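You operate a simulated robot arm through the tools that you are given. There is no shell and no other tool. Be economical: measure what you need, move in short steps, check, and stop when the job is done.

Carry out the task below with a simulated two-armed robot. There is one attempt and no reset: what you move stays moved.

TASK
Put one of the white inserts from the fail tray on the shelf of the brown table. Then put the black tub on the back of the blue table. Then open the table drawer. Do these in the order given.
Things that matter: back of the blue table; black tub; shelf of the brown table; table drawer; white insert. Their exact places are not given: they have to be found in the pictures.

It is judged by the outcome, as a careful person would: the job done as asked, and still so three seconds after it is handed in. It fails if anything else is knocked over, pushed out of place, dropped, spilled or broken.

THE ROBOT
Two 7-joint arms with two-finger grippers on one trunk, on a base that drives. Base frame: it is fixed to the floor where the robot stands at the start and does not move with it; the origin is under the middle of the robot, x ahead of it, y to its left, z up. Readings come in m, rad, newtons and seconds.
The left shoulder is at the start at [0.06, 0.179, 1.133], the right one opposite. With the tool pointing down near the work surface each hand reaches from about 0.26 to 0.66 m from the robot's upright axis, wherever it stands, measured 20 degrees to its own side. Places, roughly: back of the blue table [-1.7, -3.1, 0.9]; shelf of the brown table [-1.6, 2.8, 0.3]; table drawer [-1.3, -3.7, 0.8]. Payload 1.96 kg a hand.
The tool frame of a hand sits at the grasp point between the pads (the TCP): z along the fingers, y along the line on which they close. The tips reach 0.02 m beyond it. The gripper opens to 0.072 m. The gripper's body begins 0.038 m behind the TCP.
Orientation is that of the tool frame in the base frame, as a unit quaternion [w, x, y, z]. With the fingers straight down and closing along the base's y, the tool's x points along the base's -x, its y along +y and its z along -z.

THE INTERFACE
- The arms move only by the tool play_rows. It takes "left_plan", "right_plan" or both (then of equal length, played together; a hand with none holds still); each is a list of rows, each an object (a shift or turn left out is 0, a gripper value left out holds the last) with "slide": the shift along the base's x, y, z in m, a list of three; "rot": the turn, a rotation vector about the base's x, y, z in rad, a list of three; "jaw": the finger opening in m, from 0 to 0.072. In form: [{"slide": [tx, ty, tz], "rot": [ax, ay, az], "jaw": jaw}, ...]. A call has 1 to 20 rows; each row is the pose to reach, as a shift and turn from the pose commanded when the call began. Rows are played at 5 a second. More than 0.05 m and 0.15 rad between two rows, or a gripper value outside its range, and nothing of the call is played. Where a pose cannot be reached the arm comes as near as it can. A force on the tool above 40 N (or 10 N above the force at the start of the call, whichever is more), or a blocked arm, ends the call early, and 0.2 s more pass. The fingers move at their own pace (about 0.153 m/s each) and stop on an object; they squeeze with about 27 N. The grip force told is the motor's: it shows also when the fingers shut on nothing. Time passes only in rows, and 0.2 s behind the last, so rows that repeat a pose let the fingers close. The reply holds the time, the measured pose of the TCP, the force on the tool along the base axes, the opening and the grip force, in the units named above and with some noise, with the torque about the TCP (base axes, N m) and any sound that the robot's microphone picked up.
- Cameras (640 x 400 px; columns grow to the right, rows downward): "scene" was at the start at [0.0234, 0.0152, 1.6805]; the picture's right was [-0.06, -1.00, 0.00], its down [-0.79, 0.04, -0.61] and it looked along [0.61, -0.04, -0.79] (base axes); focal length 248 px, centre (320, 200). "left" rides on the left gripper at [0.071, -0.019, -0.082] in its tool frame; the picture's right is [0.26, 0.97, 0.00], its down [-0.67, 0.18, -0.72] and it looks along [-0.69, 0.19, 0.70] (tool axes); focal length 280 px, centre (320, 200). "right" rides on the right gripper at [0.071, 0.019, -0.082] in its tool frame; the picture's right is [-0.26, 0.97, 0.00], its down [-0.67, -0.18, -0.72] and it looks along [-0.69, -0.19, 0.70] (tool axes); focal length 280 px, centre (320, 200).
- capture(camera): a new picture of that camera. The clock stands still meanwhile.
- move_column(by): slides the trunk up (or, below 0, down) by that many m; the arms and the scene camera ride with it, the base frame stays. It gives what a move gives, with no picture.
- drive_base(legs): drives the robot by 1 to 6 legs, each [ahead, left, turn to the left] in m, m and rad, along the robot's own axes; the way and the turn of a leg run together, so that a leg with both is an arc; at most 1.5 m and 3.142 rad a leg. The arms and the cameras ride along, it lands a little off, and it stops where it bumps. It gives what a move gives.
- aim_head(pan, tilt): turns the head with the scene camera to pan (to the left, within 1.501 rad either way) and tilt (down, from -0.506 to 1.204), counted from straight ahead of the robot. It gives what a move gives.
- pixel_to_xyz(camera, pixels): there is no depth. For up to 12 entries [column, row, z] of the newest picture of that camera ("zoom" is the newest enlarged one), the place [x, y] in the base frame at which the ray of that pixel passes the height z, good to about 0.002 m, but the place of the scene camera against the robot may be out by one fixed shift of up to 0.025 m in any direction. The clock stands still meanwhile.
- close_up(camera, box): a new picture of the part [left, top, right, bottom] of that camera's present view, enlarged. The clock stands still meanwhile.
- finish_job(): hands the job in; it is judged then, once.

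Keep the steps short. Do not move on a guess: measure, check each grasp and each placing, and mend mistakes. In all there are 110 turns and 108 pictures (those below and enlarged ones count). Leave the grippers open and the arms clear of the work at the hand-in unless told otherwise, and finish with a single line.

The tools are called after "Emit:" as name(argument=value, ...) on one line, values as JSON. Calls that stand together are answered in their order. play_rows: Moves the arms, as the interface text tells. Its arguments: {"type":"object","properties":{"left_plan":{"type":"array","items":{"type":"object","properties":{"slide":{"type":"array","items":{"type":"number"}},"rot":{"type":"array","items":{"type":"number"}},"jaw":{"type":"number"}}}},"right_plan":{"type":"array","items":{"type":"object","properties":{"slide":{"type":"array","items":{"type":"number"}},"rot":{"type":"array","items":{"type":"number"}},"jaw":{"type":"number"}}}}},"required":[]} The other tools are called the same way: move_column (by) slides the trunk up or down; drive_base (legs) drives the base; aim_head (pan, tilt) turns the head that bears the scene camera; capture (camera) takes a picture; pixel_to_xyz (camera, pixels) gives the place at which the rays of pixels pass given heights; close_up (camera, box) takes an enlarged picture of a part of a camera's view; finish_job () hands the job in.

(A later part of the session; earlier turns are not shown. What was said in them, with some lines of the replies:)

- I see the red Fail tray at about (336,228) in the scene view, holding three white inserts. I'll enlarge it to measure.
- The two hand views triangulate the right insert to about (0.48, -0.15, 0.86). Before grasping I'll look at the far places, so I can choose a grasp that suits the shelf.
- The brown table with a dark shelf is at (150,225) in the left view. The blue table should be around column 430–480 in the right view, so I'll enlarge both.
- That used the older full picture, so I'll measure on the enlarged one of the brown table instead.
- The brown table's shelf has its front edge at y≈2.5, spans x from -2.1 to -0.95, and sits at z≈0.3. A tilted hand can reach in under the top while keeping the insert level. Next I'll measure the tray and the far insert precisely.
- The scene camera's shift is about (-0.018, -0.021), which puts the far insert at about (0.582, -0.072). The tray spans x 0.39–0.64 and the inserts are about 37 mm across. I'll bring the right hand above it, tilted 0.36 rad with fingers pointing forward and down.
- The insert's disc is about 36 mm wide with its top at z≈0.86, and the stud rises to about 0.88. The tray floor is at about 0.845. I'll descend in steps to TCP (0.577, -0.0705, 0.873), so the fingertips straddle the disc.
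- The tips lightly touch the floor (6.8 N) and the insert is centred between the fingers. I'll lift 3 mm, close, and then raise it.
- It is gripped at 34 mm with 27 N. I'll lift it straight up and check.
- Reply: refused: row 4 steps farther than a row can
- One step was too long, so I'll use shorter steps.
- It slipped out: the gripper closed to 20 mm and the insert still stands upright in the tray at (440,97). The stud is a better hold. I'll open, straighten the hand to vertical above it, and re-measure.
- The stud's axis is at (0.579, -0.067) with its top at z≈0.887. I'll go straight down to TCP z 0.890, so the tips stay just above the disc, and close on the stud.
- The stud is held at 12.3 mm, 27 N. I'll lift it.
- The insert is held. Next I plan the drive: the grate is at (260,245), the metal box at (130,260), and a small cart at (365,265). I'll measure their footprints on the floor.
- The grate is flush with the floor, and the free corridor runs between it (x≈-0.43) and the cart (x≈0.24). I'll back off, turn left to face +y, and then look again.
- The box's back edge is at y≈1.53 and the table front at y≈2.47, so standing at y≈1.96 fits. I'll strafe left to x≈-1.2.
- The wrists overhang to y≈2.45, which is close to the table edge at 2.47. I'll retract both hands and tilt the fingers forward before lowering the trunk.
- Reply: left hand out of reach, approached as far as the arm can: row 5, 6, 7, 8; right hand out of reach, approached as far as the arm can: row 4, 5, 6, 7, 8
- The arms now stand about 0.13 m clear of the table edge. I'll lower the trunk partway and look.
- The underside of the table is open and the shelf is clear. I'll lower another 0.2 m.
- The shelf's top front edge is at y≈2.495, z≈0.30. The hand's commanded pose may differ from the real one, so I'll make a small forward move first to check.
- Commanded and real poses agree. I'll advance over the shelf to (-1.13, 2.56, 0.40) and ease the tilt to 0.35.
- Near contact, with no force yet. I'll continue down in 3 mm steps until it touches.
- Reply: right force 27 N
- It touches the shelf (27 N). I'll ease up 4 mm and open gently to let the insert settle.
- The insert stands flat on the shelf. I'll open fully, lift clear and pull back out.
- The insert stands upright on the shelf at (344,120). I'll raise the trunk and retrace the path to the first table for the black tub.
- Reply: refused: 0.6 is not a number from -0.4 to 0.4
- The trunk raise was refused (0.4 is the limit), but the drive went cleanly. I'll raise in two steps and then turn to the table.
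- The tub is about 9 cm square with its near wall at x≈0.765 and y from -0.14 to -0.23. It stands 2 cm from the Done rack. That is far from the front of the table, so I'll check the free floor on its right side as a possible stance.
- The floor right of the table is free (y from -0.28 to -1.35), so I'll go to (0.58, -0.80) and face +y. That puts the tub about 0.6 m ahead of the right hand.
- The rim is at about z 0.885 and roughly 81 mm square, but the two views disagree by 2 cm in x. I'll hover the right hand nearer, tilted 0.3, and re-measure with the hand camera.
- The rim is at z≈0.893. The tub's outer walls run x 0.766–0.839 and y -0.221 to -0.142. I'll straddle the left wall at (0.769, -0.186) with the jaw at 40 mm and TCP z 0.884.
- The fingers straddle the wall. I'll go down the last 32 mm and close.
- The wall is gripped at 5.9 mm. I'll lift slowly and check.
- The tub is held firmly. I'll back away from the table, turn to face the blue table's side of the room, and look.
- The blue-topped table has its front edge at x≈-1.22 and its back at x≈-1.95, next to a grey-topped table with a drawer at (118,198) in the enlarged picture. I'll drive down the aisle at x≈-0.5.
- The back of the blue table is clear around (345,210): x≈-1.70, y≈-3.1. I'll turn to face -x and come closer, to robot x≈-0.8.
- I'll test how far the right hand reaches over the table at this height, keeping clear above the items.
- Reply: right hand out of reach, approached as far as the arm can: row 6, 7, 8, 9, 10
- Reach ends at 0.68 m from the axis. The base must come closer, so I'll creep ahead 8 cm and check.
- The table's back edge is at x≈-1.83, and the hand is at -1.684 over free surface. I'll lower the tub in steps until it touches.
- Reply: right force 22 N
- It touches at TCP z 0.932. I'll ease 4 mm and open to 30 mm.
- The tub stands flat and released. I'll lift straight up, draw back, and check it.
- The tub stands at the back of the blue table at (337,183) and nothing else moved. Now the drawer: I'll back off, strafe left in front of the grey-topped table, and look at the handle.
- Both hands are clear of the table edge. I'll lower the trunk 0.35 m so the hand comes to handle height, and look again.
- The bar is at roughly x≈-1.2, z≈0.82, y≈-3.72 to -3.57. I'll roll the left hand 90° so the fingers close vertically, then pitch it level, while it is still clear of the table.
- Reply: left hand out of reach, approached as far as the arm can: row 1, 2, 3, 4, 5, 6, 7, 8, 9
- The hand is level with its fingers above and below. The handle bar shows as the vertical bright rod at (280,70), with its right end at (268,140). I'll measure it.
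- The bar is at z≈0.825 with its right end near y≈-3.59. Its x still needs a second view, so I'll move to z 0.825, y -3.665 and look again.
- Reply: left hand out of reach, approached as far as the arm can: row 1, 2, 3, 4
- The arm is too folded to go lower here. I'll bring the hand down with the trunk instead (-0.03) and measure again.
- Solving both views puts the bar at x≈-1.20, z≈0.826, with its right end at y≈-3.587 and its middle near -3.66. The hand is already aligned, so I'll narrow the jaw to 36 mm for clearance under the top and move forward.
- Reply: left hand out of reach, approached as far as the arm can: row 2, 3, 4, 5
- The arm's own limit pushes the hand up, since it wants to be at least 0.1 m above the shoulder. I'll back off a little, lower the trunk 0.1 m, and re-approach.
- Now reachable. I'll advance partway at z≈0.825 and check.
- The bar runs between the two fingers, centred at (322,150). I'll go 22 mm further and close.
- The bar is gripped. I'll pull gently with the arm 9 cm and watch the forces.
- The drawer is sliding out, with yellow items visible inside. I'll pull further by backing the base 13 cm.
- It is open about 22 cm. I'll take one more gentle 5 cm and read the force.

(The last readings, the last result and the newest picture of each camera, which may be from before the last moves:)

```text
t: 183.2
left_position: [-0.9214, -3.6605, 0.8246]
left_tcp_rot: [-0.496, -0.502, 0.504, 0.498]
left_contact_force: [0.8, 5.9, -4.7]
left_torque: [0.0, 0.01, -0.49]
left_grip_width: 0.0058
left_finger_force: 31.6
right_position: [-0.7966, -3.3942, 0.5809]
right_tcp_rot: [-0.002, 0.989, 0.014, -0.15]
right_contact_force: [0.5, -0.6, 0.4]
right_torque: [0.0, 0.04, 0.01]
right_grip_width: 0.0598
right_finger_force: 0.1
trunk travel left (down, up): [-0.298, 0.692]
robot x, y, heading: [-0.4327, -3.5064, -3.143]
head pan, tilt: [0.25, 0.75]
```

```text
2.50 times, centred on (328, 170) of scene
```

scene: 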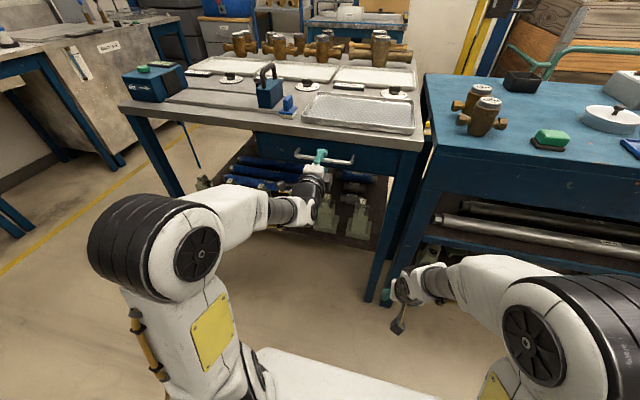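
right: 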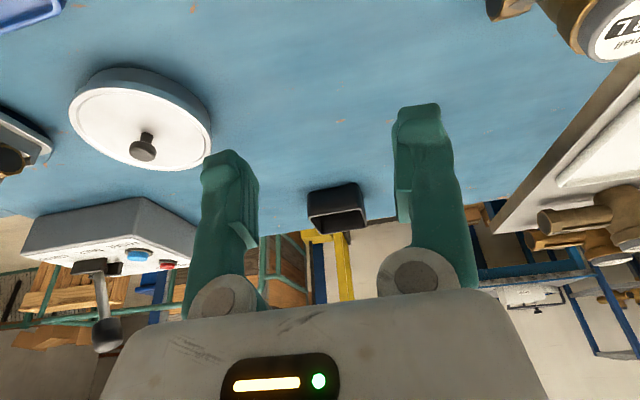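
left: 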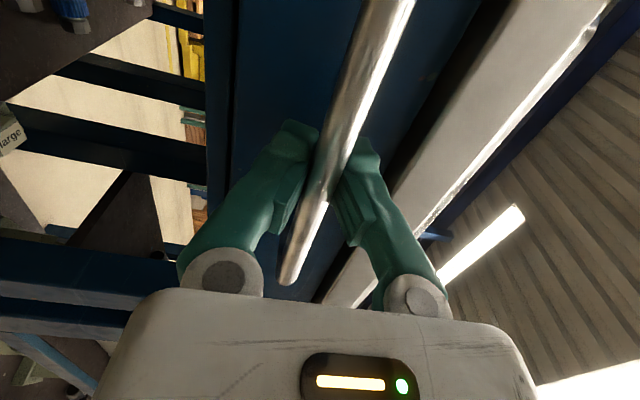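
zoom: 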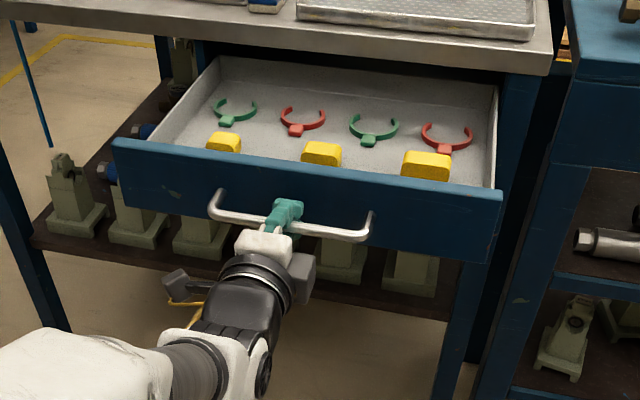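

The drawer's rear panel shows, so it is fully open (27 cm). I'll release the bar and back the hand straight off with the base.

Emit:
play_rows(left_plan=[{"jaw": 0.015}, {"jaw": 0.03}, {"jaw": 0.04}, {"jaw": 0.04}])

Emit:
drive_base(legs=[[-0.15, 0, 0]])

Emit:
capture(camera="scene")

```text
t: 184.2
left_position: [-0.921, -3.6611, 0.8245]
left_tcp_rot: [-0.497, -0.503, 0.504, 0.497]
left_contact_force: [0.6, 0.8, -0.5]
left_torque: [0.02, 0.01, 0.02]
left_grip_width: 0.0399
left_finger_force: 0.1
right_position: [-0.797, -3.3964, 0.5826]
right_tcp_rot: [-0.002, 0.989, 0.013, -0.15]
right_contact_force: [0.4, -0.7, -0.7]
right_torque: [0.0, 0.03, 0.01]
right_grip_width: 0.0601
right_finger_force: 0.0
trunk travel left (down, up): [-0.298, 0.692]
robot x, y, heading: [-0.4287, -3.5051, -3.141]
head pan, tilt: [0.25, 0.75]
```

```text
t: 185.6
left_position: [-0.7729, -3.658, 0.8253]
left_tcp_rot: [-0.496, -0.5, 0.505, 0.499]
left_contact_force: [0.4, 0.6, 0.6]
left_torque: [-0.01, 0.01, -0.01]
left_grip_width: 0.0399
left_finger_force: 0.1
right_position: [-0.6483, -3.3933, 0.5826]
right_tcp_rot: [-0.003, 0.989, 0.01, -0.15]
right_contact_force: [0.0, 0.7, -0.4]
right_torque: [0.01, -0.01, -0.01]
right_grip_width: 0.0601
right_finger_force: 0.1
trunk travel left (down, up): [-0.298, 0.692]
robot x, y, heading: [-0.282, -3.51, 3.135]
head pan, tilt: [0.25, 0.75]
```

```text
15 pictures are left
```

scene: 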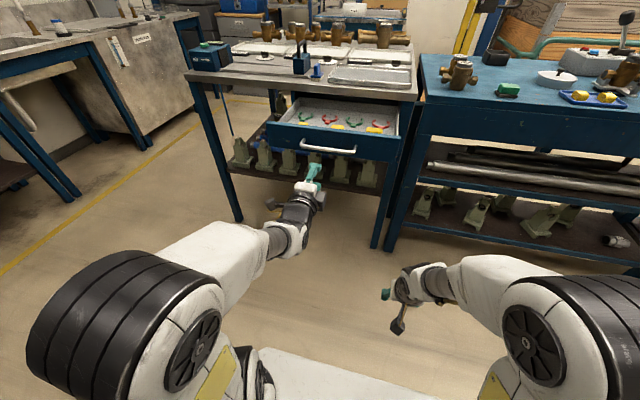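

The drawer stays open, the tub is still at the back of the blue table, and nothing else has moved. I'll open both grippers fully.

Emit:
play_rows(left_plan=[{"jaw": 0.07}, {"jaw": 0.07}], right_plan=[{"jaw": 0.07}, {"jaw": 0.07}])

Emit:
close_up(camera="scene", box=[240, 20, 640, 250])

```text
t: 186.2
left_position: [-0.7734, -3.6585, 0.8245]
left_tcp_rot: [-0.495, -0.502, 0.505, 0.498]
left_contact_force: [0.2, 0.4, 0.3]
left_torque: [-0.01, 0.01, -0.01]
left_grip_width: 0.0698
left_finger_force: 0.1
right_position: [-0.6468, -3.3936, 0.5815]
right_tcp_rot: [-0.003, 0.989, 0.01, -0.15]
right_contact_force: [0.1, -0.5, 0.3]
right_torque: [0.01, 0.01, 0.01]
right_grip_width: 0.0702
right_finger_force: 0.2
trunk travel left (down, up): [-0.298, 0.692]
robot x, y, heading: [-0.2865, -3.5023, 3.134]
head pan, tilt: [0.25, 0.75]
```

```text
1.60 times, centred on (440, 135) of scene
```

zoom: 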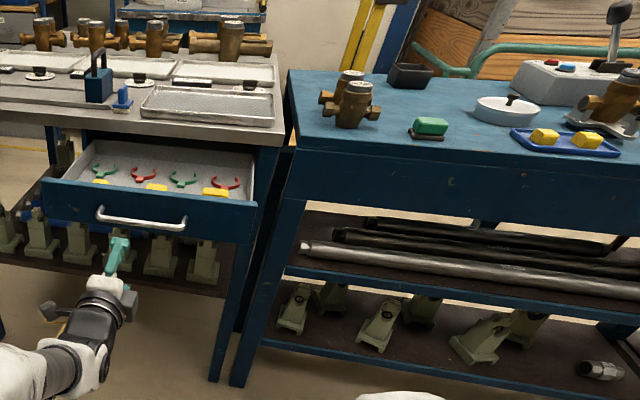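

All three parts are done, so I'm handing in.

Emit:
finish_job()

```text
The job is handed in.
```

The white insert is on the brown table's shelf, the black tub is on the back of the blue table, and the table drawer is open, done in that order.
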